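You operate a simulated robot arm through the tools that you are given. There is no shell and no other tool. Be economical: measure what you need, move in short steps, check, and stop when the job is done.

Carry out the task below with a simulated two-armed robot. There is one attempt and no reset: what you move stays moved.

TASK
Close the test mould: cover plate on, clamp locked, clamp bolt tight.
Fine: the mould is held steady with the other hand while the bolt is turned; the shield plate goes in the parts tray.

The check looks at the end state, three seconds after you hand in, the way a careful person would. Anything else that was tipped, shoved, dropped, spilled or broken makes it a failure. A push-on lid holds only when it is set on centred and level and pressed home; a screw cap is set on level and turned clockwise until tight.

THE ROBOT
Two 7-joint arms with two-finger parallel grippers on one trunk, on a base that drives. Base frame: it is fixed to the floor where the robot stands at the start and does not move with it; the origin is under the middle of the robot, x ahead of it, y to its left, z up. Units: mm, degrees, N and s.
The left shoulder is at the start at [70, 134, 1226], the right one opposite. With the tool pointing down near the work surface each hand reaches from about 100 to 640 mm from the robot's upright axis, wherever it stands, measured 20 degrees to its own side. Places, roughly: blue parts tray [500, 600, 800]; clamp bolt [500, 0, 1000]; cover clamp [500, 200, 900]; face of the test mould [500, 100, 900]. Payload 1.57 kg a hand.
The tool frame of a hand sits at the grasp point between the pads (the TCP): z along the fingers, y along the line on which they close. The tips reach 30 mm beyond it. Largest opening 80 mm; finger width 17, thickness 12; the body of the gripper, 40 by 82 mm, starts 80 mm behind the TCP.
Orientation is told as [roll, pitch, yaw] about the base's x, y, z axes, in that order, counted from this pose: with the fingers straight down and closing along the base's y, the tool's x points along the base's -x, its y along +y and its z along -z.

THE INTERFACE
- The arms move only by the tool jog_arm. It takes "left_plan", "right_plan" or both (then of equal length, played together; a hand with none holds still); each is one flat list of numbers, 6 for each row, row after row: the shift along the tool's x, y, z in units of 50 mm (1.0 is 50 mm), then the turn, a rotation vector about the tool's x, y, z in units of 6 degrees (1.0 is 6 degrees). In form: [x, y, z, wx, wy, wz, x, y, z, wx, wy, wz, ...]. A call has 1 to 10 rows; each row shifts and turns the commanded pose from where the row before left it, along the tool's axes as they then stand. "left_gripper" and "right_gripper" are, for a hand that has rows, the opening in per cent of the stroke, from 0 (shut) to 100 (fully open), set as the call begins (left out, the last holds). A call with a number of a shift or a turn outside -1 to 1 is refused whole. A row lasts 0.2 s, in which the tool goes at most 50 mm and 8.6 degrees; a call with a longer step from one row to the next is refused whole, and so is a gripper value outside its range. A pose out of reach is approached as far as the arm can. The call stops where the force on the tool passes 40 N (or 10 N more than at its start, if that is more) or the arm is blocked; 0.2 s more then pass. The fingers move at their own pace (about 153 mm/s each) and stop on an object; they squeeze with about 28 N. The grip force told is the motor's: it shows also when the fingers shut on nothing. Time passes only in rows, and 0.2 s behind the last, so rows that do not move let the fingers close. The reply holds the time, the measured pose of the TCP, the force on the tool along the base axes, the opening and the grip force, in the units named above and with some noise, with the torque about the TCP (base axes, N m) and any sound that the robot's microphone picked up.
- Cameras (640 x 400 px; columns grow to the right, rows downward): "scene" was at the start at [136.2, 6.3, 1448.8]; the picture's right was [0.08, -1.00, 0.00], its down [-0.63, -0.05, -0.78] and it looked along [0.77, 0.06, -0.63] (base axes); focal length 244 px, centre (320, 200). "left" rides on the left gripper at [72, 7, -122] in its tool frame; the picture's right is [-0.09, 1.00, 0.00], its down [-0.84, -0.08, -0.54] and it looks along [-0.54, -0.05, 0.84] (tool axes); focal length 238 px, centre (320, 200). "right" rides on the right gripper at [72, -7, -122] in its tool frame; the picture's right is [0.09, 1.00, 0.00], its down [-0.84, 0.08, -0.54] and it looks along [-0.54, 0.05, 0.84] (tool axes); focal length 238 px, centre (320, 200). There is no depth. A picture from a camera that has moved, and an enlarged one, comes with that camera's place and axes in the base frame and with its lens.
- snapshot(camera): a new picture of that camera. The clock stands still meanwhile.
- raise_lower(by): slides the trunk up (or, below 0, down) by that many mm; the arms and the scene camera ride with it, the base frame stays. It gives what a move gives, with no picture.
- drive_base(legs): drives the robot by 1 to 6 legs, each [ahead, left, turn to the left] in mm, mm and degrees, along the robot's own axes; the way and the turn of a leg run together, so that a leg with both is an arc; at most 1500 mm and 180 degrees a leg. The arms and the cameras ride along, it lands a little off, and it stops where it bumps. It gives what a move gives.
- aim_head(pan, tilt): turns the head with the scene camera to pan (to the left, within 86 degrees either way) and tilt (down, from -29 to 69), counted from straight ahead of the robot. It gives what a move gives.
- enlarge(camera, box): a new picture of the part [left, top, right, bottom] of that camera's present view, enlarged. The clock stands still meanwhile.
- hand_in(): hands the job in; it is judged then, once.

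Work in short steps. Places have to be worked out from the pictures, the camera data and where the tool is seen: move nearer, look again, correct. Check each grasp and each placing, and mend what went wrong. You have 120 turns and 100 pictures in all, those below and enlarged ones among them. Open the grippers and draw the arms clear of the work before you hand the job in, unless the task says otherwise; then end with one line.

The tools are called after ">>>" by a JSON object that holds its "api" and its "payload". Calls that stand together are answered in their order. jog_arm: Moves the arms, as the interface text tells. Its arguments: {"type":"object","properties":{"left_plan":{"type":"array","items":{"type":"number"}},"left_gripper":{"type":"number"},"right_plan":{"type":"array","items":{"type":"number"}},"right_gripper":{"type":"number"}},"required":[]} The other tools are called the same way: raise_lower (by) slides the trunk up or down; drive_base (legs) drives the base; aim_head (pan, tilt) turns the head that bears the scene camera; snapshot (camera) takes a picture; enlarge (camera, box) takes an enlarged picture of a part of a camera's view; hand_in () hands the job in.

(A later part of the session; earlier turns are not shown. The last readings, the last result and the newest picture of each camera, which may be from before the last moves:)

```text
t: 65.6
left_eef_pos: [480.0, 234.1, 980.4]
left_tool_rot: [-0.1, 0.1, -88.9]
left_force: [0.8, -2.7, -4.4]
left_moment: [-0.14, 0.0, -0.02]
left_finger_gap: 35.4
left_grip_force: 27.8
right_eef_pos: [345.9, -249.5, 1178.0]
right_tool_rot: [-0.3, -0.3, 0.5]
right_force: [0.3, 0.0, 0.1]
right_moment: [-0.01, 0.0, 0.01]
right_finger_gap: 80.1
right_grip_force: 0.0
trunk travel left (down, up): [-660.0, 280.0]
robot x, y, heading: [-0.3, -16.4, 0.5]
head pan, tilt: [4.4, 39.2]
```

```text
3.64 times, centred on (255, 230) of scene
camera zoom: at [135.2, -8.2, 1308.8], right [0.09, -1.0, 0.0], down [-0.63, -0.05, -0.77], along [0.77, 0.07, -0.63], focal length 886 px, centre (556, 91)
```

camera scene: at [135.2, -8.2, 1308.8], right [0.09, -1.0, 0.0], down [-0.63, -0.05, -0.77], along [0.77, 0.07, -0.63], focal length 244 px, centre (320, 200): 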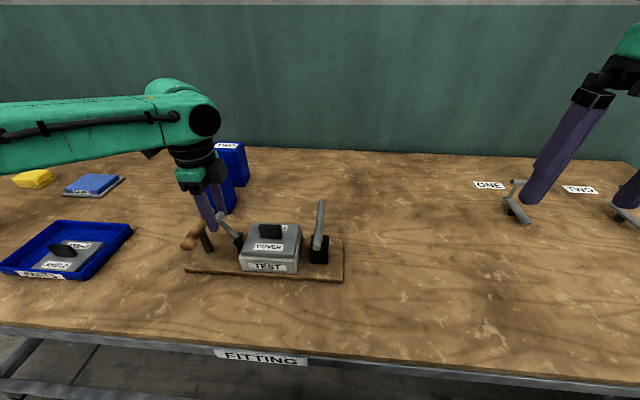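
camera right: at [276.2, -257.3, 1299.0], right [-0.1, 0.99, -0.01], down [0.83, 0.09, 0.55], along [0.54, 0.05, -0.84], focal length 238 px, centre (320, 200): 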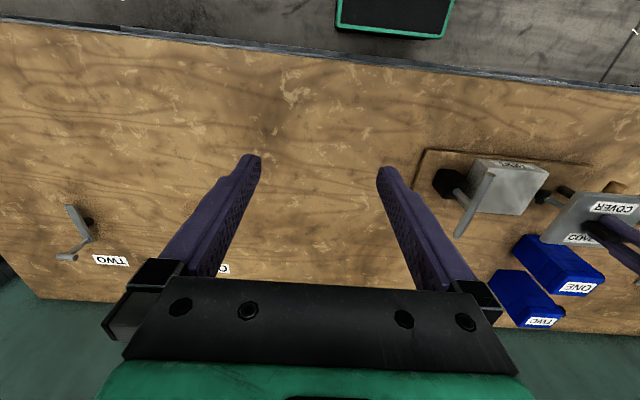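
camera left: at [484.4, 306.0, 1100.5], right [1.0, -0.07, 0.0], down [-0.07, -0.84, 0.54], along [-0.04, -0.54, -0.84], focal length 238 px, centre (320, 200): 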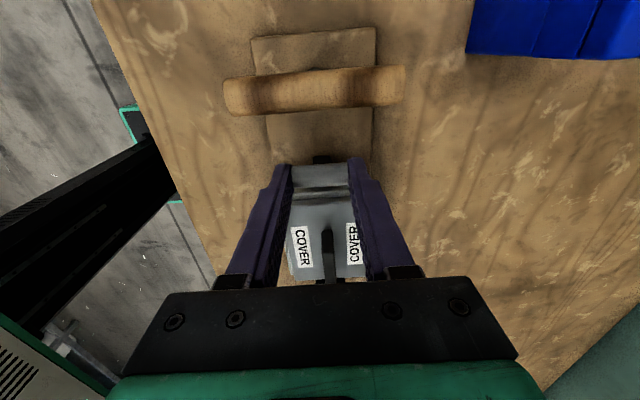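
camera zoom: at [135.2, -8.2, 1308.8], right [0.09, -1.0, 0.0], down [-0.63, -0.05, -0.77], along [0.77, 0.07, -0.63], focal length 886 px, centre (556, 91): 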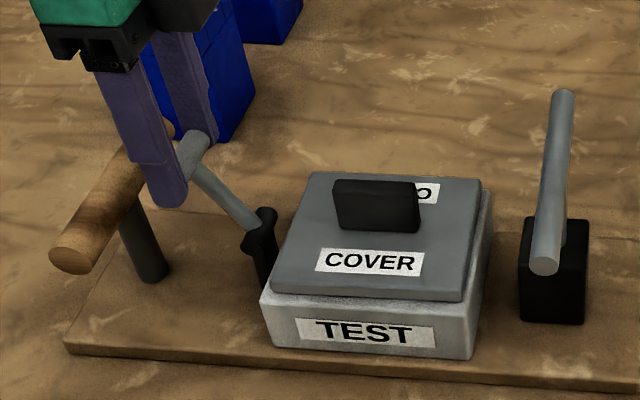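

The board is back in place with the cover still centred. I bring the right hand above the T-bar, to be able to hold the board with it.

>>> {"api": "jog_arm", "payload": {"right_plan": [-0.383, 0.766, 0.39, 0, 0, 0, -0.383, 0.766, 0.39, 0, 0, 0, -0.383, 0.766, 0.39, 0, 0, 0, -0.383, 0.766, 0.39, 0, 0, 0, -0.383, 0.766, 0.39, 0, 0, 0, -0.383, 0.766, 0.39, 0, 0, 0, -0.383, 0.766, 0.39, 0, 0, 0]}}

>>> {"api": "snapshot", "payload": {"camera": "right"}}

```text
t: 67.2
left_eef_pos: [481.0, 234.7, 978.1]
left_tool_rot: [-0.1, -0.1, -89.0]
left_force: [-1.2, -2.1, -3.3]
left_moment: [-0.12, 0.12, 0.0]
left_finger_gap: 35.7
left_grip_force: 27.9
right_eef_pos: [477.4, 22.9, 1038.8]
right_tool_rot: [-0.5, -0.3, 0.5]
right_force: [0.1, 0.2, 0.2]
right_moment: [0.01, 0.0, 0.03]
right_finger_gap: 80.1
right_grip_force: 0.0
trunk travel left (down, up): [-660.0, 280.0]
robot x, y, heading: [-3.6, -16.8, 0.6]
head pan, tilt: [4.4, 39.2]
```

```text
38 pictures are left
camera right: at [406.5, 16.3, 1161.1], right [-0.1, 0.99, -0.01], down [0.83, 0.09, 0.55], along [0.54, 0.05, -0.84], focal length 238 px, centre (320, 200)
```

right: 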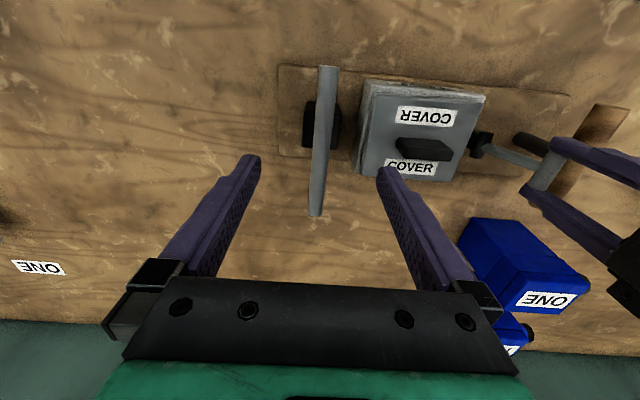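

The T-bar is between the right fingers, with its centre at ≈[485,23]. I lower to z≈975 and close on its middle.

>>> {"api": "jog_arm", "payload": {"right_plan": [-0.14, 0.01, 0.4, 0, 0, 0, 0, 0, 0.5, 0, 0, 0, 0, 0, 0.38, 0, 0, 0], "right_gripper": 100}}

>>> {"api": "jog_arm", "payload": {"right_plan": [0, 0, 0, 0, 0, 0, 0, 0, 0, 0, 0, 0, 0, 0, 0, 0, 0, 0], "right_gripper": 0}}

>>> {"api": "snapshot", "payload": {"camera": "right"}}

```text
t: 68.0
left_eef_pos: [480.2, 234.8, 979.0]
left_tool_rot: [-0.1, -0.1, -89.0]
left_force: [0.2, 0.1, -1.8]
left_moment: [0.07, 0.11, -0.06]
left_finger_gap: 35.4
left_grip_force: 27.3
right_eef_pos: [484.9, 17.8, 977.2]
right_tool_rot: [-0.4, -0.3, 0.4]
right_force: [-0.1, 0.0, 0.0]
right_moment: [-0.03, -0.01, 0.05]
right_finger_gap: 79.9
right_grip_force: 0.1
trunk travel left (down, up): [-660.0, 280.0]
robot x, y, heading: [-1.3, -13.3, 0.4]
head pan, tilt: [4.4, 39.2]
```

```text
t: 68.8
left_eef_pos: [482.6, 234.7, 978.5]
left_tool_rot: [-0.2, -0.2, -89.1]
left_force: [0.8, -15.7, -4.1]
left_moment: [-0.83, -0.07, -0.03]
left_finger_gap: 35.5
left_grip_force: 27.6
right_eef_pos: [483.3, 21.2, 975.8]
right_tool_rot: [-0.4, -0.2, 0.6]
right_force: [-0.9, 19.4, -0.3]
right_moment: [0.19, -0.16, -0.08]
right_finger_gap: 14.7
right_grip_force: 28.1
trunk travel left (down, up): [-660.0, 280.0]
robot x, y, heading: [-3.9, -16.9, 0.6]
head pan, tilt: [4.4, 39.2]
```

```text
37 pictures are left
camera right: at [413.9, 13.3, 1097.9], right [-0.1, 0.99, -0.01], down [0.83, 0.09, 0.55], along [0.54, 0.05, -0.84], focal length 238 px, centre (320, 200)
```

right: 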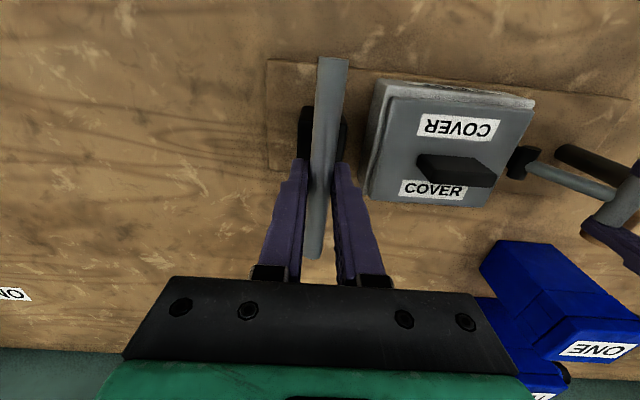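

The T-bar is gripped, with some preload between the hands. I relax the right hand by +4 mm y and then swing the lever inward with the left while the right holds.

>>> {"api": "jog_arm", "payload": {"right_plan": [0, 0.08, 0, 0, 0, 0, 0, 0, 0, 0, 0, 0]}}

>>> {"api": "jog_arm", "payload": {"left_plan": [-0.136, 0, -0.06, 0, 0, 0, -0.14, 0, -0.046, 0, 0, 0, -0.146, 0, -0.03, 0, 0, 0]}}

>>> {"api": "enlarge", "payload": {"camera": "scene", "box": [185, 165, 345, 285]}}

```text
t: 69.4
left_eef_pos: [480.6, 234.6, 978.7]
left_tool_rot: [-0.2, 0.2, -88.9]
left_force: [2.2, -2.2, -9.0]
left_moment: [0.11, -0.22, 0.11]
left_finger_gap: 35.3
left_grip_force: 27.8
right_eef_pos: [486.6, 21.5, 974.9]
right_tool_rot: [-0.5, -0.2, 0.3]
right_force: [-4.0, 0.0, 3.5]
right_moment: [0.0, -0.02, 0.02]
right_finger_gap: 14.3
right_grip_force: 28.3
trunk travel left (down, up): [-660.0, 280.0]
robot x, y, heading: [-2.8, -16.7, 0.5]
head pan, tilt: [4.4, 39.2]
```

```text
t: 70.2
left_eef_pos: [481.4, 212.5, 987.3]
left_tool_rot: [0.0, 0.1, -88.9]
left_force: [0.9, 12.8, 4.8]
left_moment: [0.97, 0.03, 0.01]
left_finger_gap: 35.6
left_grip_force: 28.1
right_eef_pos: [486.2, 21.5, 975.2]
right_tool_rot: [-0.4, -0.3, 0.5]
right_force: [1.6, -12.2, 0.5]
right_moment: [-0.17, -0.42, 0.03]
right_finger_gap: 14.1
right_grip_force: 28.1
trunk travel left (down, up): [-660.0, 280.0]
robot x, y, heading: [-1.2, -14.6, 0.6]
head pan, tilt: [4.4, 39.2]
```

```text
3.33 times, centred on (265, 225) of scene
camera zoom: at [134.6, -8.6, 1309.0], right [0.09, -1.0, 0.0], down [-0.63, -0.05, -0.78], along [0.77, 0.07, -0.63], focal length 812 px, centre (503, 117)
```

zoom: 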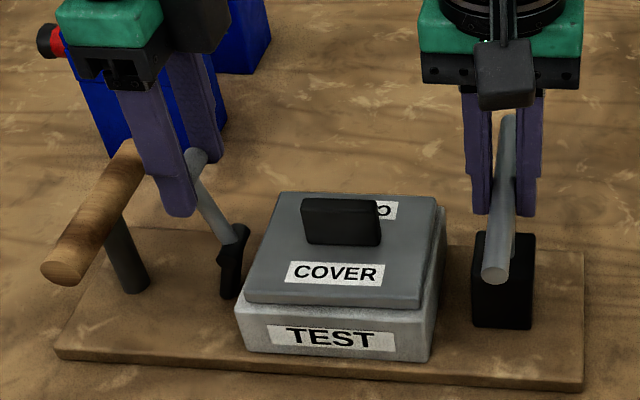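

With the right hand bracing, the lever turns (≈13 N) and the board holds still. I continue along the arc.

>>> {"api": "jog_arm", "payload": {"left_plan": [-0.148, 0, -0.016, 0, 0, 0, -0.148, 0, 0, 0, 0, 0, -0.148, 0, 0.016, 0, 0, 0, -0.146, 0, 0.03, 0, 0, 0]}}

>>> {"api": "enlarge", "payload": {"camera": "scene", "box": [185, 165, 345, 285]}}

```text
t: 71.2
left_eef_pos: [481.5, 183.3, 985.1]
left_tool_rot: [-0.1, 0.2, -88.9]
left_force: [-7.9, 10.3, 4.2]
left_moment: [0.92, 0.17, 0.07]
left_finger_gap: 35.7
left_grip_force: 28.0
right_eef_pos: [485.0, 22.0, 976.2]
right_tool_rot: [-0.3, -0.4, 0.3]
right_force: [5.8, -12.2, 0.5]
right_moment: [-0.06, 0.36, 0.06]
right_finger_gap: 14.6
right_grip_force: 28.2
trunk travel left (down, up): [-660.0, 280.0]
robot x, y, heading: [-2.4, -15.2, 0.5]
head pan, tilt: [4.4, 39.2]
```

```text
3.33 times, centred on (265, 225) of scene
camera zoom: at [133.8, -9.1, 1308.9], right [0.09, -1.0, 0.0], down [-0.63, -0.05, -0.78], along [0.77, 0.07, -0.63], focal length 812 px, centre (503, 117)
```

zoom: 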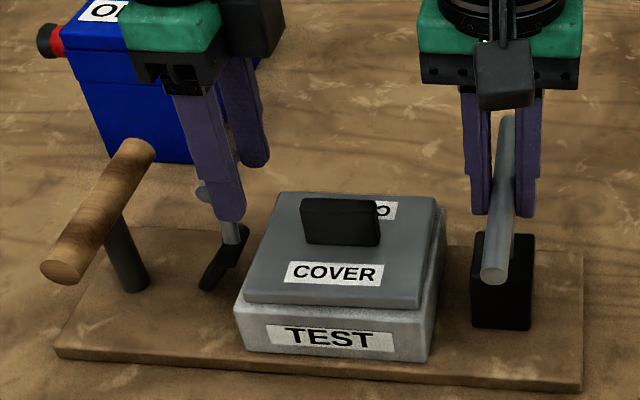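

The lever follows smoothly, with its lower black arm swinging along. I continue inward.

>>> {"api": "jog_arm", "payload": {"left_plan": [-0.14, 0, 0.046, 0, 0, 0, -0.136, 0, 0.06, 0, 0, 0, -0.13, 0, 0.076, 0, 0, 0]}}

>>> {"api": "enlarge", "payload": {"camera": "scene", "box": [185, 165, 345, 285]}}

>>> {"api": "enlarge", "payload": {"camera": "right", "box": [360, 60, 640, 260]}}

```text
t: 72.0
left_eef_pos: [482.3, 163.2, 976.1]
left_tool_rot: [0.0, -0.1, -88.9]
left_force: [0.2, 0.2, -0.2]
left_moment: [0.04, -0.02, 0.0]
left_finger_gap: 0.1
left_grip_force: 21.3
right_eef_pos: [484.0, 24.2, 975.7]
right_tool_rot: [-0.2, -0.2, 0.6]
right_force: [-2.4, 2.9, 0.1]
right_moment: [0.07, 0.76, -0.01]
right_finger_gap: 14.4
right_grip_force: 28.3
trunk travel left (down, up): [-660.0, 280.0]
robot x, y, heading: [-1.0, -19.0, 0.3]
head pan, tilt: [4.4, 39.2]
```

```text
3.33 times, centred on (265, 225) of scene
camera zoom: at [134.6, -7.1, 1308.8], right [0.09, -1.0, 0.0], down [-0.63, -0.06, -0.78], along [0.77, 0.07, -0.63], focal length 812 px, centre (503, 117)
```

zoom: 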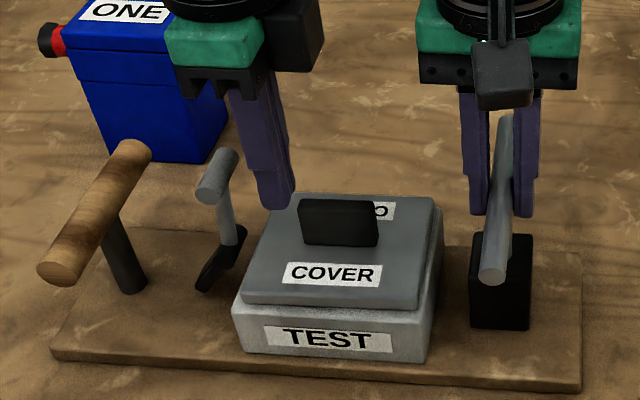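

```text
2.00 times, centred on (500, 160) of right
camera zoom: at [414.1, 17.0, 1098.1], right [-0.1, 0.99, -0.01], down [0.83, 0.09, 0.54], along [0.54, 0.05, -0.84], focal length 477 px, centre (-40, 280)
```

zoom: 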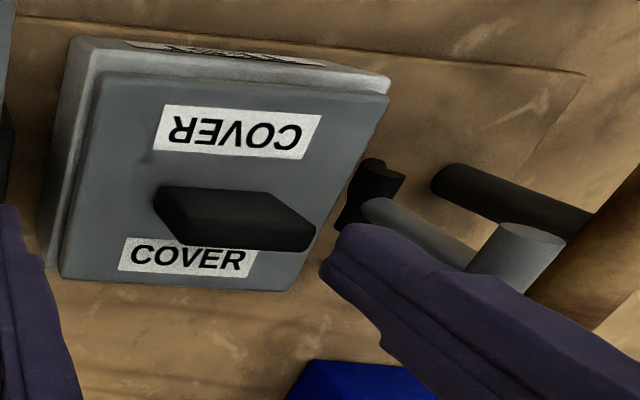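

The fingers slipped off; the lever now stands about vertical (bar at y≈202). I'll go round to its outer side with closed fingers and push it further inward.

>>> {"api": "jog_arm", "payload": {"left_plan": [0, -0.03, -0.9, 0, 0, 0, 0.66, 0, 0, 0, 0, 0, 0.66, 0, 0, 0, 0, 0, 0, 0, 0.8, 0, 0, 0]}}

>>> {"api": "snapshot", "payload": {"camera": "left"}}

>>> {"api": "enlarge", "payload": {"camera": "scene", "box": [185, 165, 345, 285]}}

```text
t: 73.0
left_eef_pos: [481.7, 229.1, 982.4]
left_tool_rot: [-0.2, 0.0, -89.0]
left_force: [0.2, -0.7, -0.1]
left_moment: [-0.01, 0.01, 0.0]
left_finger_gap: 0.1
left_grip_force: 21.4
right_eef_pos: [486.1, 21.2, 976.8]
right_tool_rot: [-0.4, -0.4, 0.5]
right_force: [-1.0, -0.9, 0.4]
right_moment: [-0.09, -0.48, 0.0]
right_finger_gap: 14.5
right_grip_force: 28.0
trunk travel left (down, up): [-660.0, 280.0]
robot x, y, heading: [1.2, -17.4, 0.7]
head pan, tilt: [4.4, 39.2]
```

```text
32 pictures are left
camera left: at [486.5, 301.3, 1105.0], right [1.0, -0.08, 0.0], down [-0.06, -0.84, 0.54], along [-0.04, -0.54, -0.84], focal length 238 px, centre (320, 200)
```

left: 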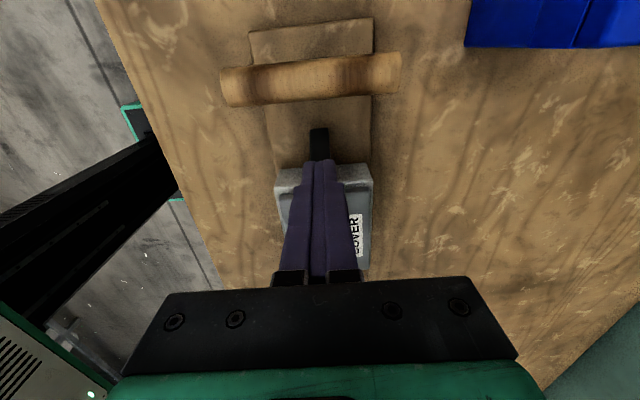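

```text
3.33 times, centred on (265, 225) of scene
camera zoom: at [134.7, -8.4, 1308.9], right [0.09, -1.0, 0.0], down [-0.63, -0.05, -0.78], along [0.77, 0.07, -0.63], focal length 812 px, centre (503, 117)
```

zoom: 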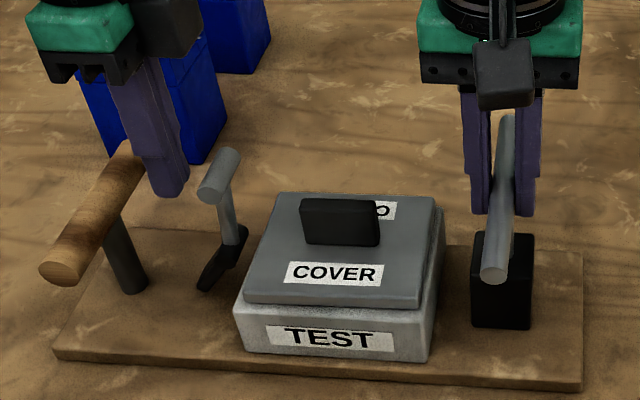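

The closed fingers are just outside the bar. I push inward step by step, lowering slightly along the arc.

>>> {"api": "jog_arm", "payload": {"left_plan": [-0.2, 0, 0.04, 0, 0, 0, -0.14, 0, 0, 0, 0, 0, -0.14, 0, 0, 0, 0, 0, -0.14, 0, 0.02, 0, 0, 0, -0.14, 0, 0.03, 0, 0, 0]}}

>>> {"api": "enlarge", "payload": {"camera": "scene", "box": [185, 165, 345, 285]}}

```text
t: 74.2
left_eef_pos: [481.1, 190.3, 977.1]
left_tool_rot: [-0.2, 0.1, -88.9]
left_force: [0.2, 1.6, 0.5]
left_moment: [0.06, 0.01, 0.01]
left_finger_gap: 0.3
left_grip_force: 21.1
right_eef_pos: [485.4, 22.2, 975.9]
right_tool_rot: [-0.3, -0.3, 0.4]
right_force: [1.7, -3.8, 0.7]
right_moment: [0.01, -0.13, 0.01]
right_finger_gap: 14.5
right_grip_force: 27.7
trunk travel left (down, up): [-660.0, 280.0]
robot x, y, heading: [-2.3, -16.9, 0.5]
head pan, tilt: [4.4, 39.2]
```

```text
3.33 times, centred on (265, 225) of scene
camera zoom: at [134.8, -8.5, 1308.9], right [0.09, -1.0, 0.0], down [-0.63, -0.05, -0.78], along [0.77, 0.07, -0.63], focal length 812 px, centre (503, 117)
```

zoom: 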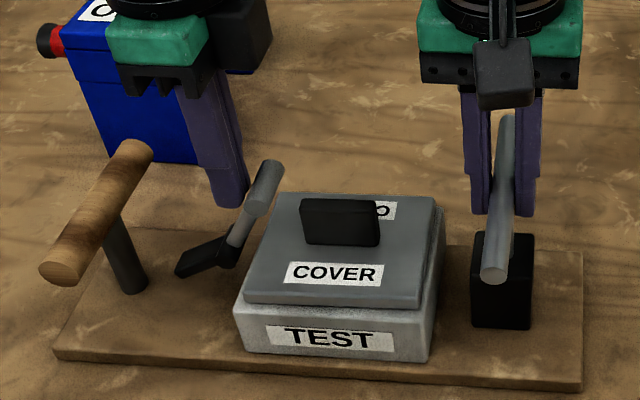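

It moves easily (force near zero between steps). I continue inward until it meets resistance.

>>> {"api": "jog_arm", "payload": {"left_plan": [-0.13, 0, 0.06, 0, 0, 0, -0.13, 0, 0.07, 0, 0, 0, -0.12, 0, 0.09, 0, 0, 0]}}

>>> {"api": "enlarge", "payload": {"camera": "scene", "box": [185, 165, 345, 285]}}

```text
t: 74.8
left_eef_pos: [480.2, 188.2, 977.2]
left_tool_rot: [0.5, 0.7, -88.5]
left_force: [-3.0, 8.6, 8.8]
left_moment: [0.2, 0.12, 0.03]
left_finger_gap: 0.2
left_grip_force: 20.9
right_eef_pos: [484.6, 20.9, 975.9]
right_tool_rot: [-1.0, -0.4, 0.1]
right_force: [-0.9, -2.6, 5.2]
right_moment: [0.18, 0.15, 0.0]
right_finger_gap: 14.4
right_grip_force: 27.8
trunk travel left (down, up): [-660.0, 280.0]
robot x, y, heading: [5.5, -14.2, 0.5]
head pan, tilt: [4.4, 39.2]
stopped in row 2 (left hand): the force on the tool passed its limit (the readings are from after the stop); the commanded pose is now the measured one
```

```text
3.33 times, centred on (265, 225) of scene
camera zoom: at [131.2, -6.5, 1309.3], right [0.09, -1.0, 0.0], down [-0.63, -0.06, -0.78], along [0.77, 0.07, -0.63], focal length 812 px, centre (503, 117)
```

zoom: 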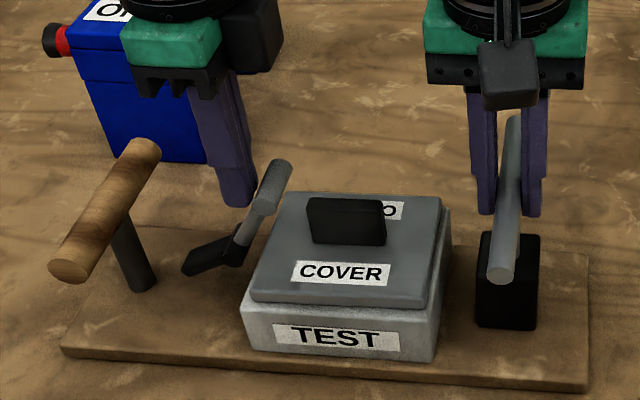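

The lever met a firm stop about 25° inward of vertical. I lift the left hand away and look closely at the clamp from two cameras.

>>> {"api": "jog_arm", "payload": {"left_plan": [0.1, 0, 0, 0, 0, 0, 0.2, 0, -0.8, -0.08, -0.1, -0.08, 0.5, 0, -0.8, 0, 0, 0, 0.6, 0, -0.3, 0, 0, 0]}}

>>> {"api": "enlarge", "payload": {"camera": "left", "box": [250, 60, 410, 220]}}

>>> {"api": "enlarge", "payload": {"camera": "right", "box": [440, 80, 640, 220]}}

>>> {"api": "enlarge", "payload": {"camera": "scene", "box": [215, 200, 285, 260]}}

```text
t: 75.8
left_eef_pos: [476.4, 259.6, 1071.8]
left_tool_rot: [0.9, -0.2, -88.1]
left_force: [0.3, 0.1, 0.5]
left_moment: [-0.04, -0.03, 0.03]
left_finger_gap: 0.0
left_grip_force: 21.2
right_eef_pos: [484.7, 21.2, 976.4]
right_tool_rot: [-1.0, -0.3, 0.1]
right_force: [-2.7, 4.1, 14.5]
right_moment: [0.1, 0.36, 0.02]
right_finger_gap: 14.4
right_grip_force: 27.9
trunk travel left (down, up): [-660.0, 280.0]
robot x, y, heading: [-2.4, -15.0, 0.7]
head pan, tilt: [4.4, 39.2]
```

```text
2.50 times, centred on (330, 140) of left
camera zoom: at [478.5, 332.4, 1194.4], right [1.0, -0.06, 0.02], down [-0.06, -0.84, 0.54], along [-0.02, -0.54, -0.84], focal length 596 px, centre (295, 350)
```

zoom: 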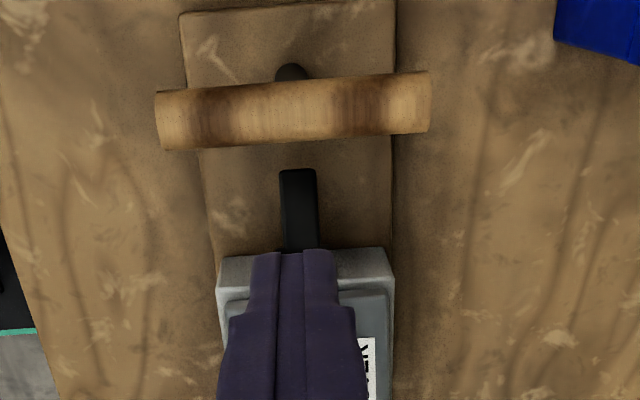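

```text
2.86 times, centred on (540, 150) of right
camera zoom: at [413.2, 15.5, 1098.0], right [-0.09, 1.0, -0.02], down [0.83, 0.09, 0.55], along [0.55, 0.04, -0.84], focal length 681 px, centre (-309, 343)
```

zoom: 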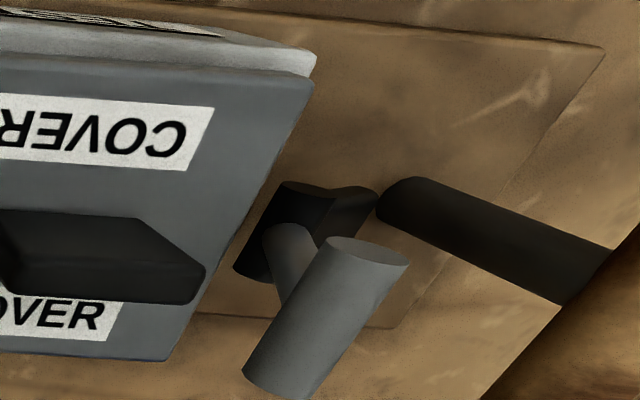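

```text
6.67 times, centred on (250, 230) of scene
camera zoom: at [131.3, -6.2, 1309.3], right [0.09, -1.0, 0.0], down [-0.63, -0.06, -0.78], along [0.77, 0.07, -0.63], focal length 1624 px, centre (787, 0)
```

zoom: 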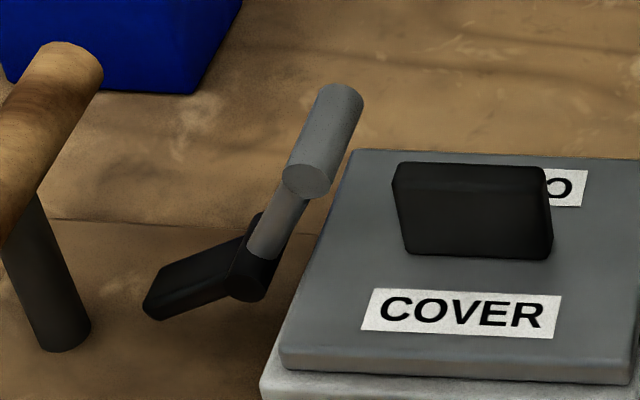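

The lever went from +28° to about -29°, a full 1-rad swing between its stops, so the clamp is closed. Next the left hand will hold the wooden grip: I turn it back to yaw 0 (fingers closing along y) above it.

>>> {"api": "jog_arm", "payload": {"left_plan": [0, 0, 0, 0, 0, -1, 0, 0, 0, 0, 0, -1, 0, 0, 0, 0, 0, -1, 0, 0, 0, 0, 0, -1, 0, 0, 0, 0, 0, -1, 0, 0, 0, 0, 0, -1, 0, 0, 0, 0, 0, -1, 0, 0, 0, 0, 0, -1, 0, 0, 0, 0, 0, -1, 0, 0, 0, 0, 0, -1], "left_gripper": 100}}

>>> {"api": "jog_arm", "payload": {"left_plan": [0, 0, 0, 0, 0, -1, 0, 0, 0, 0, 0, -1, 0, 0, 0, 0, 0, -1, 0, 0, 0, 0, 0, -1, 0, 0, 0, 0, 0, -0.7, 0, 0.4, 0.4, 0, 0, 0]}}

>>> {"api": "snapshot", "payload": {"camera": "left"}}

```text
t: 78.0
left_eef_pos: [475.1, 255.7, 1071.9]
left_tool_rot: [0.4, -0.9, -28.0]
left_force: [0.2, -0.3, 0.4]
left_moment: [0.0, 0.0, -0.03]
left_finger_gap: 79.9
left_grip_force: 0.1
right_eef_pos: [483.8, 19.6, 975.9]
right_tool_rot: [-1.0, -0.4, 0.1]
right_force: [-1.5, 4.7, 18.6]
right_moment: [0.21, -0.07, 0.05]
right_finger_gap: 14.8
right_grip_force: 28.1
trunk travel left (down, up): [-660.0, 280.0]
robot x, y, heading: [-2.6, -13.4, 0.8]
head pan, tilt: [4.4, 39.2]
```

```text
t: 79.4
left_eef_pos: [474.8, 276.8, 1050.3]
left_tool_rot: [-0.1, -1.0, 0.2]
left_force: [-0.5, -0.7, 0.2]
left_moment: [0.0, -0.03, 0.0]
left_finger_gap: 80.1
left_grip_force: 0.0
right_eef_pos: [484.4, 20.6, 976.3]
right_tool_rot: [-1.1, -0.5, 0.1]
right_force: [-0.1, 5.7, 18.4]
right_moment: [0.18, 0.12, -0.02]
right_finger_gap: 14.5
right_grip_force: 27.8
trunk travel left (down, up): [-660.0, 280.0]
robot x, y, heading: [-5.4, -14.8, 0.4]
head pan, tilt: [4.4, 39.2]
```

```text
25 pictures are left
camera left: at [401.4, 283.7, 1172.2], right [0.09, 1.0, 0.0], down [0.83, -0.07, 0.56], along [0.55, -0.05, -0.83], focal length 238 px, centre (320, 200)
```

left: 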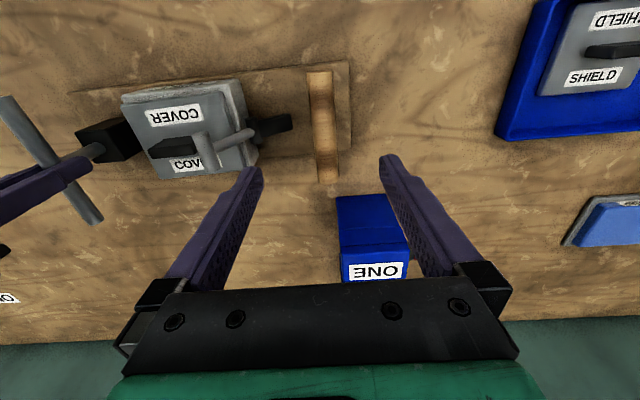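

The wooden grip lies right between the left fingers at y≈279. I lower to TCP z≈950 and close on it.

>>> {"api": "jog_arm", "payload": {"left_plan": [0, 0.04, 0.7, 0, 0.16, 0, 0, 0, 0.7, 0, 0, 0, 0, 0, 0.5, 0, 0, 0]}}

>>> {"api": "jog_arm", "payload": {"left_plan": [0, 0, 0, 0, 0, 0, 0, 0, 0, 0, 0, 0, 0, 0, 0, 0, 0, 0], "left_gripper": 0}}

>>> {"api": "snapshot", "payload": {"camera": "scene"}}

```text
t: 80.2
left_eef_pos: [477.2, 277.3, 954.1]
left_tool_rot: [-0.1, 0.0, 0.1]
left_force: [0.2, 0.2, -0.3]
left_moment: [-0.04, 0.0, -0.02]
left_finger_gap: 79.9
left_grip_force: 0.0
right_eef_pos: [482.4, 21.1, 976.1]
right_tool_rot: [-1.1, -0.4, 0.0]
right_force: [-0.4, 5.5, 16.3]
right_moment: [0.17, 0.0, 0.0]
right_finger_gap: 14.4
right_grip_force: 27.6
trunk travel left (down, up): [-660.0, 280.0]
robot x, y, heading: [-4.0, -14.6, 0.6]
head pan, tilt: [4.4, 39.2]
```

```text
t: 81.0
left_eef_pos: [476.8, 279.6, 955.5]
left_tool_rot: [0.1, 0.0, 0.2]
left_force: [1.7, 15.7, 0.0]
left_moment: [0.41, -0.15, 0.21]
left_finger_gap: 23.5
left_grip_force: 27.9
right_eef_pos: [484.6, 19.6, 976.3]
right_tool_rot: [-1.2, -0.3, 0.0]
right_force: [-4.9, -8.9, 15.8]
right_moment: [0.07, -0.01, 0.05]
right_finger_gap: 14.6
right_grip_force: 27.8
trunk travel left (down, up): [-660.0, 280.0]
robot x, y, heading: [-3.0, -14.6, 0.6]
head pan, tilt: [4.4, 39.2]
```

```text
24 pictures are left
camera scene: at [131.3, -5.6, 1309.2], right [0.09, -1.0, 0.0], down [-0.63, -0.06, -0.78], along [0.77, 0.07, -0.63], focal length 244 px, centre (320, 200)
```

scene: 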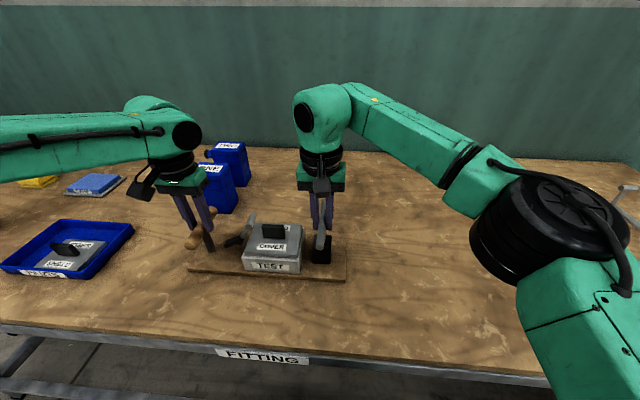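

The left hand holds the wooden grip. I ease the preloads slightly, then turn the T-bar clockwise 30° with the right hand.

>>> {"api": "jog_arm", "payload": {"left_plan": [0, 0.05, 0, 0, 0, 0, 0, 0, 0, 0, 0, 0], "right_plan": [0, 0, -0.03, 0, 0, 0, 0, 0, 0, 0, 0, 0]}}

>>> {"api": "jog_arm", "payload": {"right_plan": [0, 0, 0, 0, 0, 1, 0, 0, 0, 0, 0, 1, 0, 0, 0, 0, 0, 1, 0, 0, 0, 0, 0, 1, 0, 0, 0, 0, 0, 1]}}

>>> {"api": "snapshot", "payload": {"camera": "right"}}

```text
t: 81.6
left_eef_pos: [477.9, 280.1, 956.0]
left_tool_rot: [-0.1, 0.1, 0.1]
left_force: [-0.2, 6.2, 1.0]
left_moment: [-0.03, 0.18, -0.02]
left_finger_gap: 23.8
left_grip_force: 28.3
right_eef_pos: [484.6, 20.1, 976.6]
right_tool_rot: [-1.2, -0.3, 0.1]
right_force: [-2.8, -2.2, 1.0]
right_moment: [-0.09, -0.25, 0.01]
right_finger_gap: 14.1
right_grip_force: 28.2
trunk travel left (down, up): [-660.0, 280.0]
robot x, y, heading: [-4.4, -15.3, 0.4]
head pan, tilt: [4.4, 39.2]
```

```text
t: 82.8
left_eef_pos: [479.3, 280.2, 955.5]
left_tool_rot: [0.0, 0.2, 0.1]
left_force: [3.2, 5.5, 0.4]
left_moment: [0.13, -0.19, 0.04]
left_finger_gap: 23.4
left_grip_force: 27.9
right_eef_pos: [485.8, 18.5, 975.5]
right_tool_rot: [-0.8, -0.8, -30.1]
right_force: [-4.0, -6.5, 4.3]
right_moment: [-0.11, 0.05, 0.39]
right_finger_gap: 17.4
right_grip_force: 28.0
trunk travel left (down, up): [-660.0, 280.0]
robot x, y, heading: [-6.7, -15.9, 0.5]
head pan, tilt: [4.4, 39.2]
```

```text
23 pictures are left
camera right: at [422.0, 50.3, 1097.0], right [0.42, 0.91, -0.01], down [0.76, -0.34, 0.55], along [0.5, -0.24, -0.83], focal length 238 px, centre (320, 200)
```

right: 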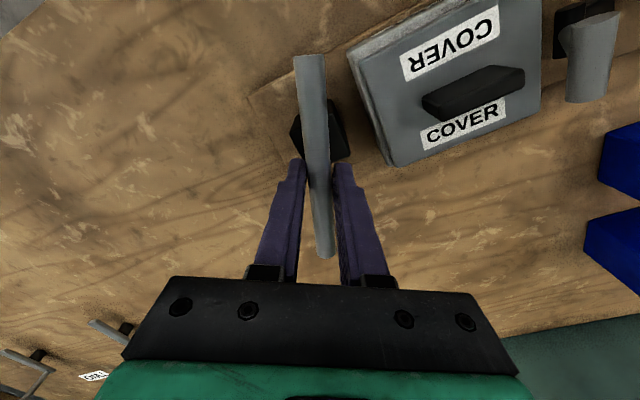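

The bar turned about 20°, with some lag in the pinch (torque 0.39 N m). I keep twisting clockwise another 42°.

>>> {"api": "jog_arm", "payload": {"right_plan": [0, 0, 0, 0, 0, 1, 0, 0, 0, 0, 0, 1, 0, 0, 0, 0, 0, 1, 0, 0, 0, 0, 0, 1, 0, 0, 0, 0, 0, 1, 0, 0, 0, 0, 0, 1, 0, 0, 0, 0, 0, 1]}}

>>> {"api": "snapshot", "payload": {"camera": "right"}}

```text
t: 84.4
left_eef_pos: [479.9, 280.0, 954.4]
left_tool_rot: [0.4, 0.2, 0.1]
left_force: [1.5, 26.0, 3.2]
left_moment: [0.59, 0.38, 0.3]
left_finger_gap: 23.9
left_grip_force: 27.8
right_eef_pos: [487.9, 18.8, 975.3]
right_tool_rot: [-0.2, -1.2, -72.2]
right_force: [-4.7, -28.0, 0.6]
right_moment: [-0.29, -0.04, 0.68]
right_finger_gap: 20.1
right_grip_force: 27.8
trunk travel left (down, up): [-660.0, 280.0]
robot x, y, heading: [-5.4, -15.1, 0.6]
head pan, tilt: [4.4, 39.2]
```

```text
22 pictures are left
camera right: at [459.7, 86.3, 1096.5], right [0.92, 0.39, -0.01], down [0.33, -0.76, 0.56], along [0.22, -0.52, -0.83], focal length 238 px, centre (320, 200)
```

right: 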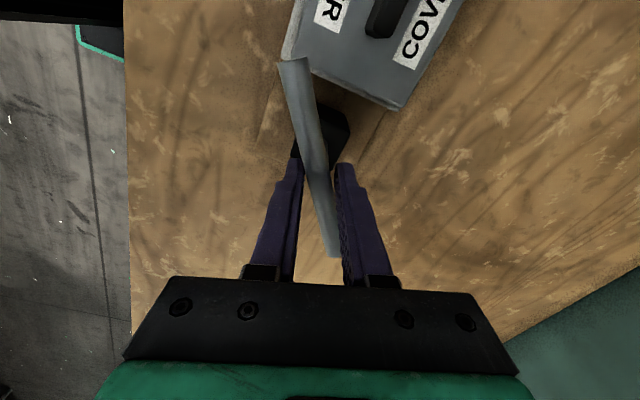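

The bar has turned about 55° and the torque is rising to 0.68 N m, with the pinch starting to slip. I'll release and push the bar's far end instead, for better leverage.

>>> {"api": "jog_arm", "payload": {"right_plan": [0, 0, 0, 0, 0, 0, 0, 0, 0, 0, 0, 0, 0, 0, -0.5, 0, 0, 0, 0, 0, -0.5, 0, 0, 0], "right_gripper": 60}}

>>> {"api": "jog_arm", "payload": {"right_plan": [-0.44, 0.37, 0, 0, 0, 0, -0.43, 0.36, 0, 0, 0, 0, 0, 0, 0, 0, 0, 0], "right_gripper": 0}}

>>> {"api": "snapshot", "payload": {"camera": "right"}}

>>> {"api": "enlarge", "payload": {"camera": "scene", "box": [185, 165, 385, 285]}}

```text
t: 85.4
left_eef_pos: [478.4, 278.7, 954.9]
left_tool_rot: [0.1, 0.2, 0.1]
left_force: [0.1, -4.9, 0.0]
left_moment: [-0.24, -0.26, 0.11]
left_finger_gap: 23.8
left_grip_force: 27.8
right_eef_pos: [487.1, 19.4, 1025.7]
right_tool_rot: [-0.1, -0.9, -71.9]
right_force: [0.4, 0.4, 0.6]
right_moment: [-0.02, 0.04, 0.02]
right_finger_gap: 48.1
right_grip_force: 0.2
trunk travel left (down, up): [-660.0, 280.0]
robot x, y, heading: [-2.2, -16.6, 0.5]
head pan, tilt: [4.4, 39.2]
```

```text
t: 86.2
left_eef_pos: [479.8, 278.3, 955.0]
left_tool_rot: [0.0, 0.1, 0.1]
left_force: [-0.1, -4.2, 0.7]
left_moment: [-0.1, 0.09, 0.13]
left_finger_gap: 23.8
left_grip_force: 28.0
right_eef_pos: [534.4, -11.4, 1026.1]
right_tool_rot: [0.1, -0.9, -71.9]
right_force: [-0.2, 0.1, 0.3]
right_moment: [-0.02, 0.01, 0.02]
right_finger_gap: 0.0
right_grip_force: 21.3
trunk travel left (down, up): [-660.0, 280.0]
robot x, y, heading: [-2.2, -13.4, 0.7]
head pan, tilt: [4.4, 39.2]
```

```text
21 pictures are left
camera right: at [507.0, 56.7, 1148.0], right [0.92, 0.4, 0.0], down [0.33, -0.76, 0.56], along [0.22, -0.51, -0.83], focal length 238 px, centre (320, 200)
```

right: 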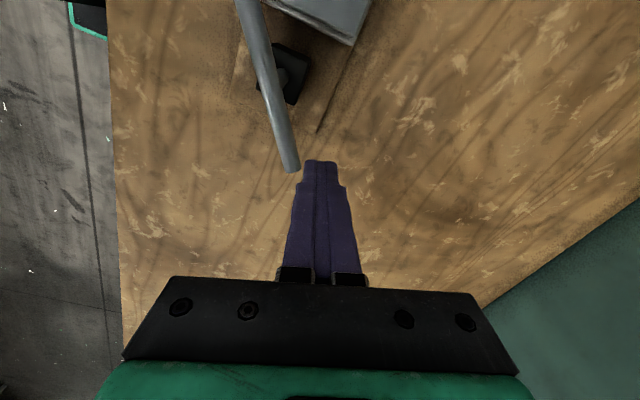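

```text
3.20 times, centred on (285, 225) of scene
camera zoom: at [134.5, -8.9, 1308.9], right [0.09, -1.0, 0.0], down [-0.63, -0.05, -0.78], along [0.77, 0.07, -0.63], focal length 779 px, centre (432, 120)
```

zoom: 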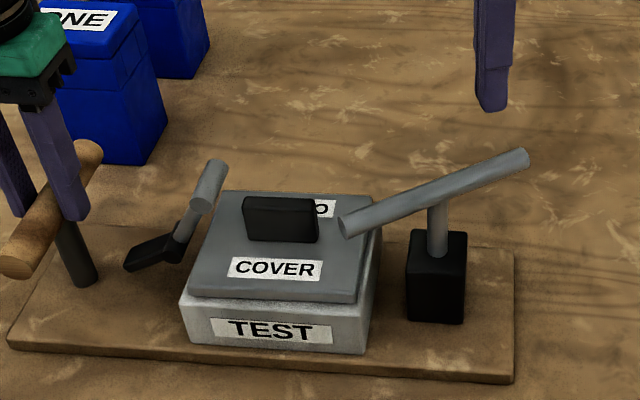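

The bar is at about -56° with its far end at ≈[523,-35]; the axis is ≈[487,18]. I lower the closed fingers on its +x side and push the end clockwise along an arc.

>>> {"api": "jog_arm", "payload": {"right_plan": [0.017, 0.058, 0, 0, 0, 0, 0, 0, 0.5, 0, 0, 0, 0, 0, 0.5, 0, 0, 0]}}

>>> {"api": "jog_arm", "payload": {"right_plan": [-0.076, -0.09, 0, 0, 0, 0, -0.067, -0.099, 0, 0, 0, 0, -0.055, -0.104, 0, 0, 0, 0, -0.044, -0.109, 0, 0, 0, 0, -0.032, -0.114, 0, 0, 0, 0, -0.021, -0.116, 0, 0, 0, 0]}}

>>> {"api": "enlarge", "payload": {"camera": "scene", "box": [185, 165, 385, 285]}}

```text
t: 87.0
left_eef_pos: [479.3, 279.4, 955.0]
left_tool_rot: [0.0, 0.1, 0.1]
left_force: [-1.1, -3.4, 0.1]
left_moment: [0.02, 0.01, 0.15]
left_finger_gap: 23.5
left_grip_force: 28.3
right_eef_pos: [536.7, -8.1, 977.0]
right_tool_rot: [-0.1, -1.0, -72.0]
right_force: [-0.2, 0.4, 0.5]
right_moment: [0.04, 0.03, 0.0]
right_finger_gap: 0.0
right_grip_force: 20.7
trunk travel left (down, up): [-660.0, 280.0]
robot x, y, heading: [-2.8, -17.5, 0.6]
head pan, tilt: [4.4, 39.2]
```

```text
t: 88.4
left_eef_pos: [479.9, 280.1, 955.1]
left_tool_rot: [0.2, 0.1, 0.1]
left_force: [-1.4, -7.4, 1.8]
left_moment: [-0.35, 0.21, -0.56]
left_finger_gap: 23.6
left_grip_force: 28.1
right_eef_pos: [510.9, -34.9, 976.3]
right_tool_rot: [-0.2, -1.1, -72.0]
right_force: [2.1, 4.6, 2.8]
right_moment: [0.08, -0.03, -0.04]
right_finger_gap: 0.0
right_grip_force: 21.1
trunk travel left (down, up): [-660.0, 280.0]
robot x, y, heading: [-2.4, -12.4, 0.5]
head pan, tilt: [4.4, 39.2]
```

```text
3.20 times, centred on (285, 225) of scene
camera zoom: at [134.4, -8.4, 1308.9], right [0.09, -1.0, 0.0], down [-0.63, -0.05, -0.78], along [0.77, 0.07, -0.63], focal length 779 px, centre (432, 120)
```

zoom: 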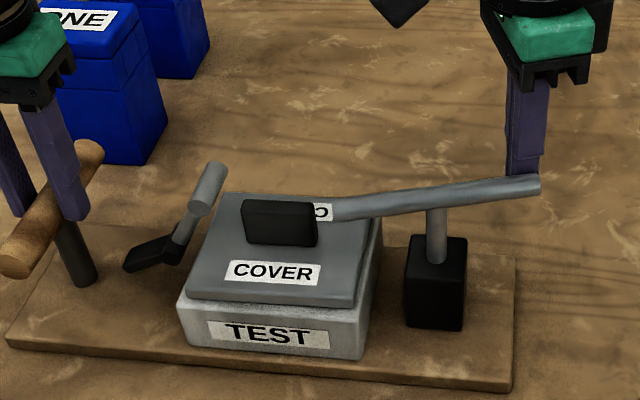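

The bar now stands at about -76° with only ~5 N of push needed. I continue the clockwise arc and watch for a torque rise.

>>> {"api": "jog_arm", "payload": {"right_plan": [-0.008, -0.118, 0, 0, 0, 0, 0.003, -0.119, 0, 0, 0, 0, 0.017, -0.117, 0, 0, 0, 0, 0.029, -0.115, 0, 0, 0, 0, 0.04, -0.111, 0, 0, 0, 0]}}

>>> {"api": "enlarge", "payload": {"camera": "scene", "box": [185, 165, 385, 285]}}

```text
t: 89.6
left_eef_pos: [479.6, 279.6, 955.8]
left_tool_rot: [0.1, 0.2, 0.0]
left_force: [-1.6, -1.7, 1.0]
left_moment: [-0.05, 0.56, -0.64]
left_finger_gap: 24.9
left_grip_force: 27.8
right_eef_pos: [482.3, -40.0, 976.5]
right_tool_rot: [-0.2, -1.0, -71.9]
right_force: [2.5, 0.2, 1.9]
right_moment: [0.01, 0.03, 0.02]
right_finger_gap: 0.0
right_grip_force: 21.2
trunk travel left (down, up): [-660.0, 280.0]
robot x, y, heading: [-2.4, -13.8, 0.4]
head pan, tilt: [4.4, 39.2]
```

```text
3.20 times, centred on (285, 225) of scene
camera zoom: at [134.4, -8.6, 1308.8], right [0.09, -1.0, 0.0], down [-0.63, -0.05, -0.78], along [0.77, 0.07, -0.63], focal length 779 px, centre (432, 120)
```

zoom: 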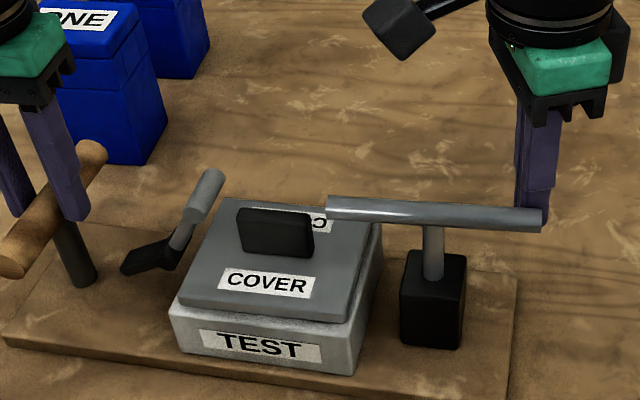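

Pushing in -x is yawing the whole board (~4°, bolt axis now ≈[469,19]). A pure twist at the centre loads the board less, so I lift off and regrip the bar's centre with the hand at yaw -89°.

>>> {"api": "jog_arm", "payload": {"right_plan": [0, 0.1, 0, 0, 0, 0, 0, 0, -0.6, 0, 0, 0, 0, 0, -0.5, 0, 0, 0, 0.6, 0, 0, 0, 0, 0, 0.6, 0.01, 0, 0, 0, 0, 0, 0, 0, 0, 0, 0.95, 0, 0, 0, 0, 0, 0.95, 0, 0, 0, 0, 0, 0.95]}}

>>> {"api": "jog_arm", "payload": {"right_plan": [0, 0, 0, 0, 0, 0, 0, 0, 0, 0, 0, 0], "right_gripper": 80}}

>>> {"api": "snapshot", "payload": {"camera": "right"}}

```text
t: 91.4
left_eef_pos: [478.6, 279.8, 956.1]
left_tool_rot: [0.1, 0.2, 0.1]
left_force: [-2.0, -1.1, 1.1]
left_moment: [-0.03, -0.23, -0.53]
left_finger_gap: 25.0
left_grip_force: 27.9
right_eef_pos: [469.7, 21.8, 1031.0]
right_tool_rot: [0.2, -1.0, -89.1]
right_force: [-0.5, 0.2, 0.4]
right_moment: [-0.01, 0.0, 0.0]
right_finger_gap: 0.0
right_grip_force: 21.7
trunk travel left (down, up): [-660.0, 280.0]
robot x, y, heading: [-0.7, -14.0, 0.9]
head pan, tilt: [4.4, 39.2]
```

```text
t: 92.0
left_eef_pos: [478.9, 278.9, 956.0]
left_tool_rot: [0.0, 0.1, 0.1]
left_force: [-1.2, -2.0, -0.6]
left_moment: [-0.06, -0.21, -0.47]
left_finger_gap: 25.0
left_grip_force: 28.8
right_eef_pos: [468.7, 20.6, 1030.4]
right_tool_rot: [0.2, -1.0, -89.1]
right_force: [-0.2, -0.7, 0.3]
right_moment: [-0.02, 0.0, -0.02]
right_finger_gap: 64.0
right_grip_force: 0.0
trunk travel left (down, up): [-660.0, 280.0]
robot x, y, heading: [-1.8, -15.0, 0.7]
head pan, tilt: [4.4, 39.2]
```

```text
17 pictures are left
camera right: at [462.0, 94.0, 1151.8], right [0.99, 0.11, 0.0], down [0.09, -0.83, 0.56], along [0.06, -0.55, -0.83], focal length 238 px, centre (320, 200)
```

right: 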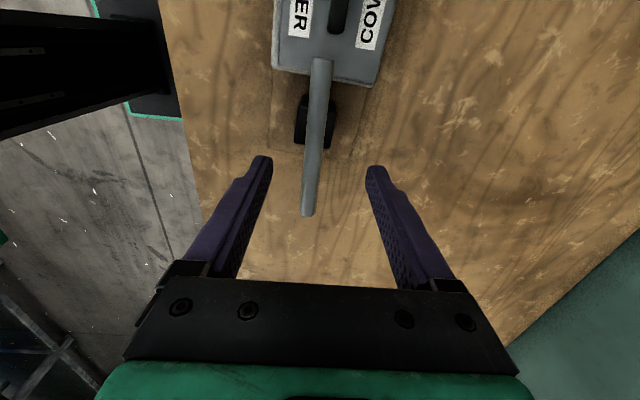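

The bar is aligned between the fingers. I lower, close on it, and pull the bolt end back +17 mm in x to restore the board's yaw.

>>> {"api": "jog_arm", "payload": {"right_plan": [0, -0.02, 0.55, 0, 0, 0, 0, 0, 0.57, 0, 0, 0]}}

>>> {"api": "jog_arm", "payload": {"right_plan": [0, 0, 0, 0, 0, 0, 0, 0, 0, 0, 0, 0, 0, 0, 0, 0, 0, 0, 0, 0.1, 0, 0, 0, 0, 0, 0.1, 0, 0, 0, 0, 0, 0.1, 0, 0, 0, 0, 0, 0.04, 0, 0, 0, 0, 0, 0, 0, 0, 0, 0], "right_gripper": 0}}

>>> {"api": "enlarge", "payload": {"camera": "scene", "box": [185, 165, 385, 285]}}

```text
t: 92.6
left_eef_pos: [478.3, 279.7, 955.4]
left_tool_rot: [0.0, 0.0, 0.0]
left_force: [-1.1, -1.5, 0.0]
left_moment: [0.05, -0.08, -0.49]
left_finger_gap: 24.7
left_grip_force: 28.0
right_eef_pos: [468.6, 20.4, 974.0]
right_tool_rot: [0.3, -1.0, -89.0]
right_force: [-0.5, -0.4, -0.4]
right_moment: [0.03, 0.0, 0.0]
right_finger_gap: 64.1
right_grip_force: 0.0
trunk travel left (down, up): [-660.0, 280.0]
robot x, y, heading: [-4.2, -14.0, 0.5]
head pan, tilt: [4.4, 39.2]
```

```text
t: 94.4
left_eef_pos: [479.8, 281.5, 954.9]
left_tool_rot: [0.1, 0.1, 0.1]
left_force: [5.4, 13.6, 2.7]
left_moment: [0.35, -0.17, 0.2]
left_finger_gap: 23.3
left_grip_force: 28.5
right_eef_pos: [485.3, 20.4, 973.6]
right_tool_rot: [0.2, -1.1, -89.0]
right_force: [-2.7, -12.8, -0.1]
right_moment: [-0.07, 0.04, 0.02]
right_finger_gap: 14.3
right_grip_force: 27.9
trunk travel left (down, up): [-660.0, 280.0]
robot x, y, heading: [-2.3, -15.8, 0.6]
head pan, tilt: [4.4, 39.2]
```

```text
3.20 times, centred on (285, 225) of scene
camera zoom: at [135.0, -7.6, 1308.8], right [0.09, -1.0, 0.0], down [-0.63, -0.06, -0.77], along [0.77, 0.07, -0.63], focal length 779 px, centre (432, 120)
```

zoom: 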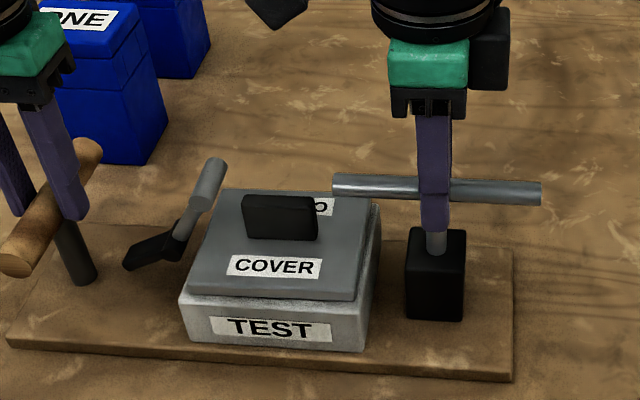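

The board is square again. I twist clockwise with the right hand at the axis.

>>> {"api": "jog_arm", "payload": {"right_plan": [0, 0, 0, 0, 0, 1, 0, 0, 0, 0, 0, 1, 0, 0, 0, 0, 0, 1, 0, 0, 0, 0, 0, 1, 0, 0, 0, 0, 0, 1, 0, 0, 0, 0, 0, 1]}}

>>> {"api": "enlarge", "payload": {"camera": "scene", "box": [185, 165, 385, 285]}}

```text
t: 95.8
left_eef_pos: [479.7, 279.3, 956.1]
left_tool_rot: [-0.1, 0.1, 0.2]
left_force: [6.8, 4.9, 9.1]
left_moment: [0.12, -0.37, 0.11]
left_finger_gap: 23.7
left_grip_force: 28.3
right_eef_pos: [484.8, 22.7, 974.2]
right_tool_rot: [0.7, -0.6, -124.9]
right_force: [-2.9, 0.4, 0.0]
right_moment: [-0.08, 0.02, 1.53]
right_finger_gap: 28.5
right_grip_force: 28.0
trunk travel left (down, up): [-660.0, 280.0]
robot x, y, heading: [-5.1, -14.3, 0.9]
head pan, tilt: [4.4, 39.2]
```

```text
3.20 times, centred on (285, 225) of scene
camera zoom: at [134.7, -7.0, 1308.9], right [0.09, -1.0, 0.0], down [-0.63, -0.06, -0.78], along [0.77, 0.07, -0.63], focal length 779 px, centre (432, 120)
```

zoom: 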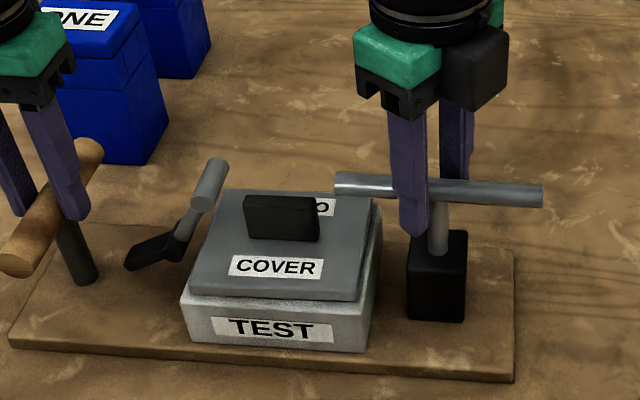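

The bar stayed put under 1.53 N m, so the bolt is tight against its stop (about 86° turned). I unwind the wrist to just short of alignment, open, and lift clear.

>>> {"api": "jog_arm", "payload": {"right_plan": [0, 0, 0, 0, 0, -1, 0, 0, 0, 0, 0, -1, 0, 0, 0, 0, 0, -1, 0, 0, 0, 0, 0, -1, 0, 0, 0, 0, 0, -0.9]}}

>>> {"api": "jog_arm", "payload": {"right_plan": [0, 0, 0, 0, 0, 0, 0, 0, 0, 0, 0, 0, 0, 0, -0.4, 0, 0, 0, 0, 0, -0.8, 0, 0, 0, 0, 0, -0.8, 0, 0, 0], "right_gripper": 85}}

>>> {"api": "snapshot", "payload": {"camera": "right"}}

```text
t: 97.0
left_eef_pos: [478.5, 279.8, 954.7]
left_tool_rot: [0.0, 0.0, 0.1]
left_force: [6.7, -2.0, 3.1]
left_moment: [-0.07, -0.84, 0.32]
left_finger_gap: 23.6
left_grip_force: 27.8
right_eef_pos: [484.3, 21.3, 975.3]
right_tool_rot: [0.2, -0.9, -95.5]
right_force: [-5.0, 1.9, 0.9]
right_moment: [-0.01, 0.08, 0.37]
right_finger_gap: 16.0
right_grip_force: 27.7
trunk travel left (down, up): [-660.0, 280.0]
robot x, y, heading: [-4.1, -17.4, 0.8]
head pan, tilt: [4.4, 39.2]
```

```text
t: 98.2
left_eef_pos: [478.4, 279.6, 954.4]
left_tool_rot: [0.0, 0.2, 0.1]
left_force: [-3.8, -0.6, 4.1]
left_moment: [-0.12, -0.49, 0.22]
left_finger_gap: 23.5
left_grip_force: 28.1
right_eef_pos: [484.3, 22.7, 1073.7]
right_tool_rot: [0.3, -0.9, -95.6]
right_force: [-0.5, 0.7, 0.6]
right_moment: [-0.01, 0.0, 0.05]
right_finger_gap: 68.1
right_grip_force: 0.0
trunk travel left (down, up): [-660.0, 280.0]
robot x, y, heading: [-0.2, -15.7, 0.7]
head pan, tilt: [4.4, 39.2]
```

```text
14 pictures are left
camera right: at [486.2, 97.2, 1195.3], right [1.0, -0.01, 0.0], down [-0.01, -0.83, 0.56], along [0.0, -0.56, -0.83], focal length 238 px, centre (320, 200)
```

right: 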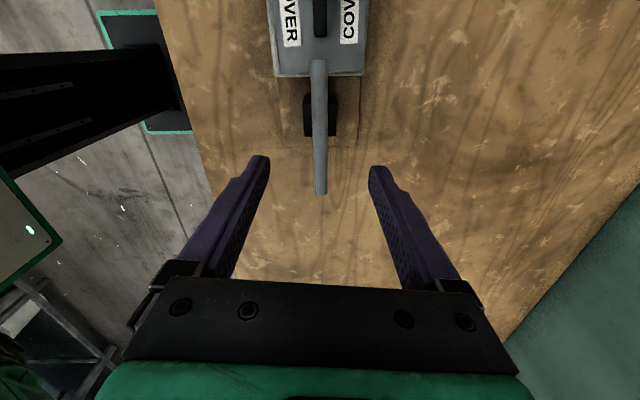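

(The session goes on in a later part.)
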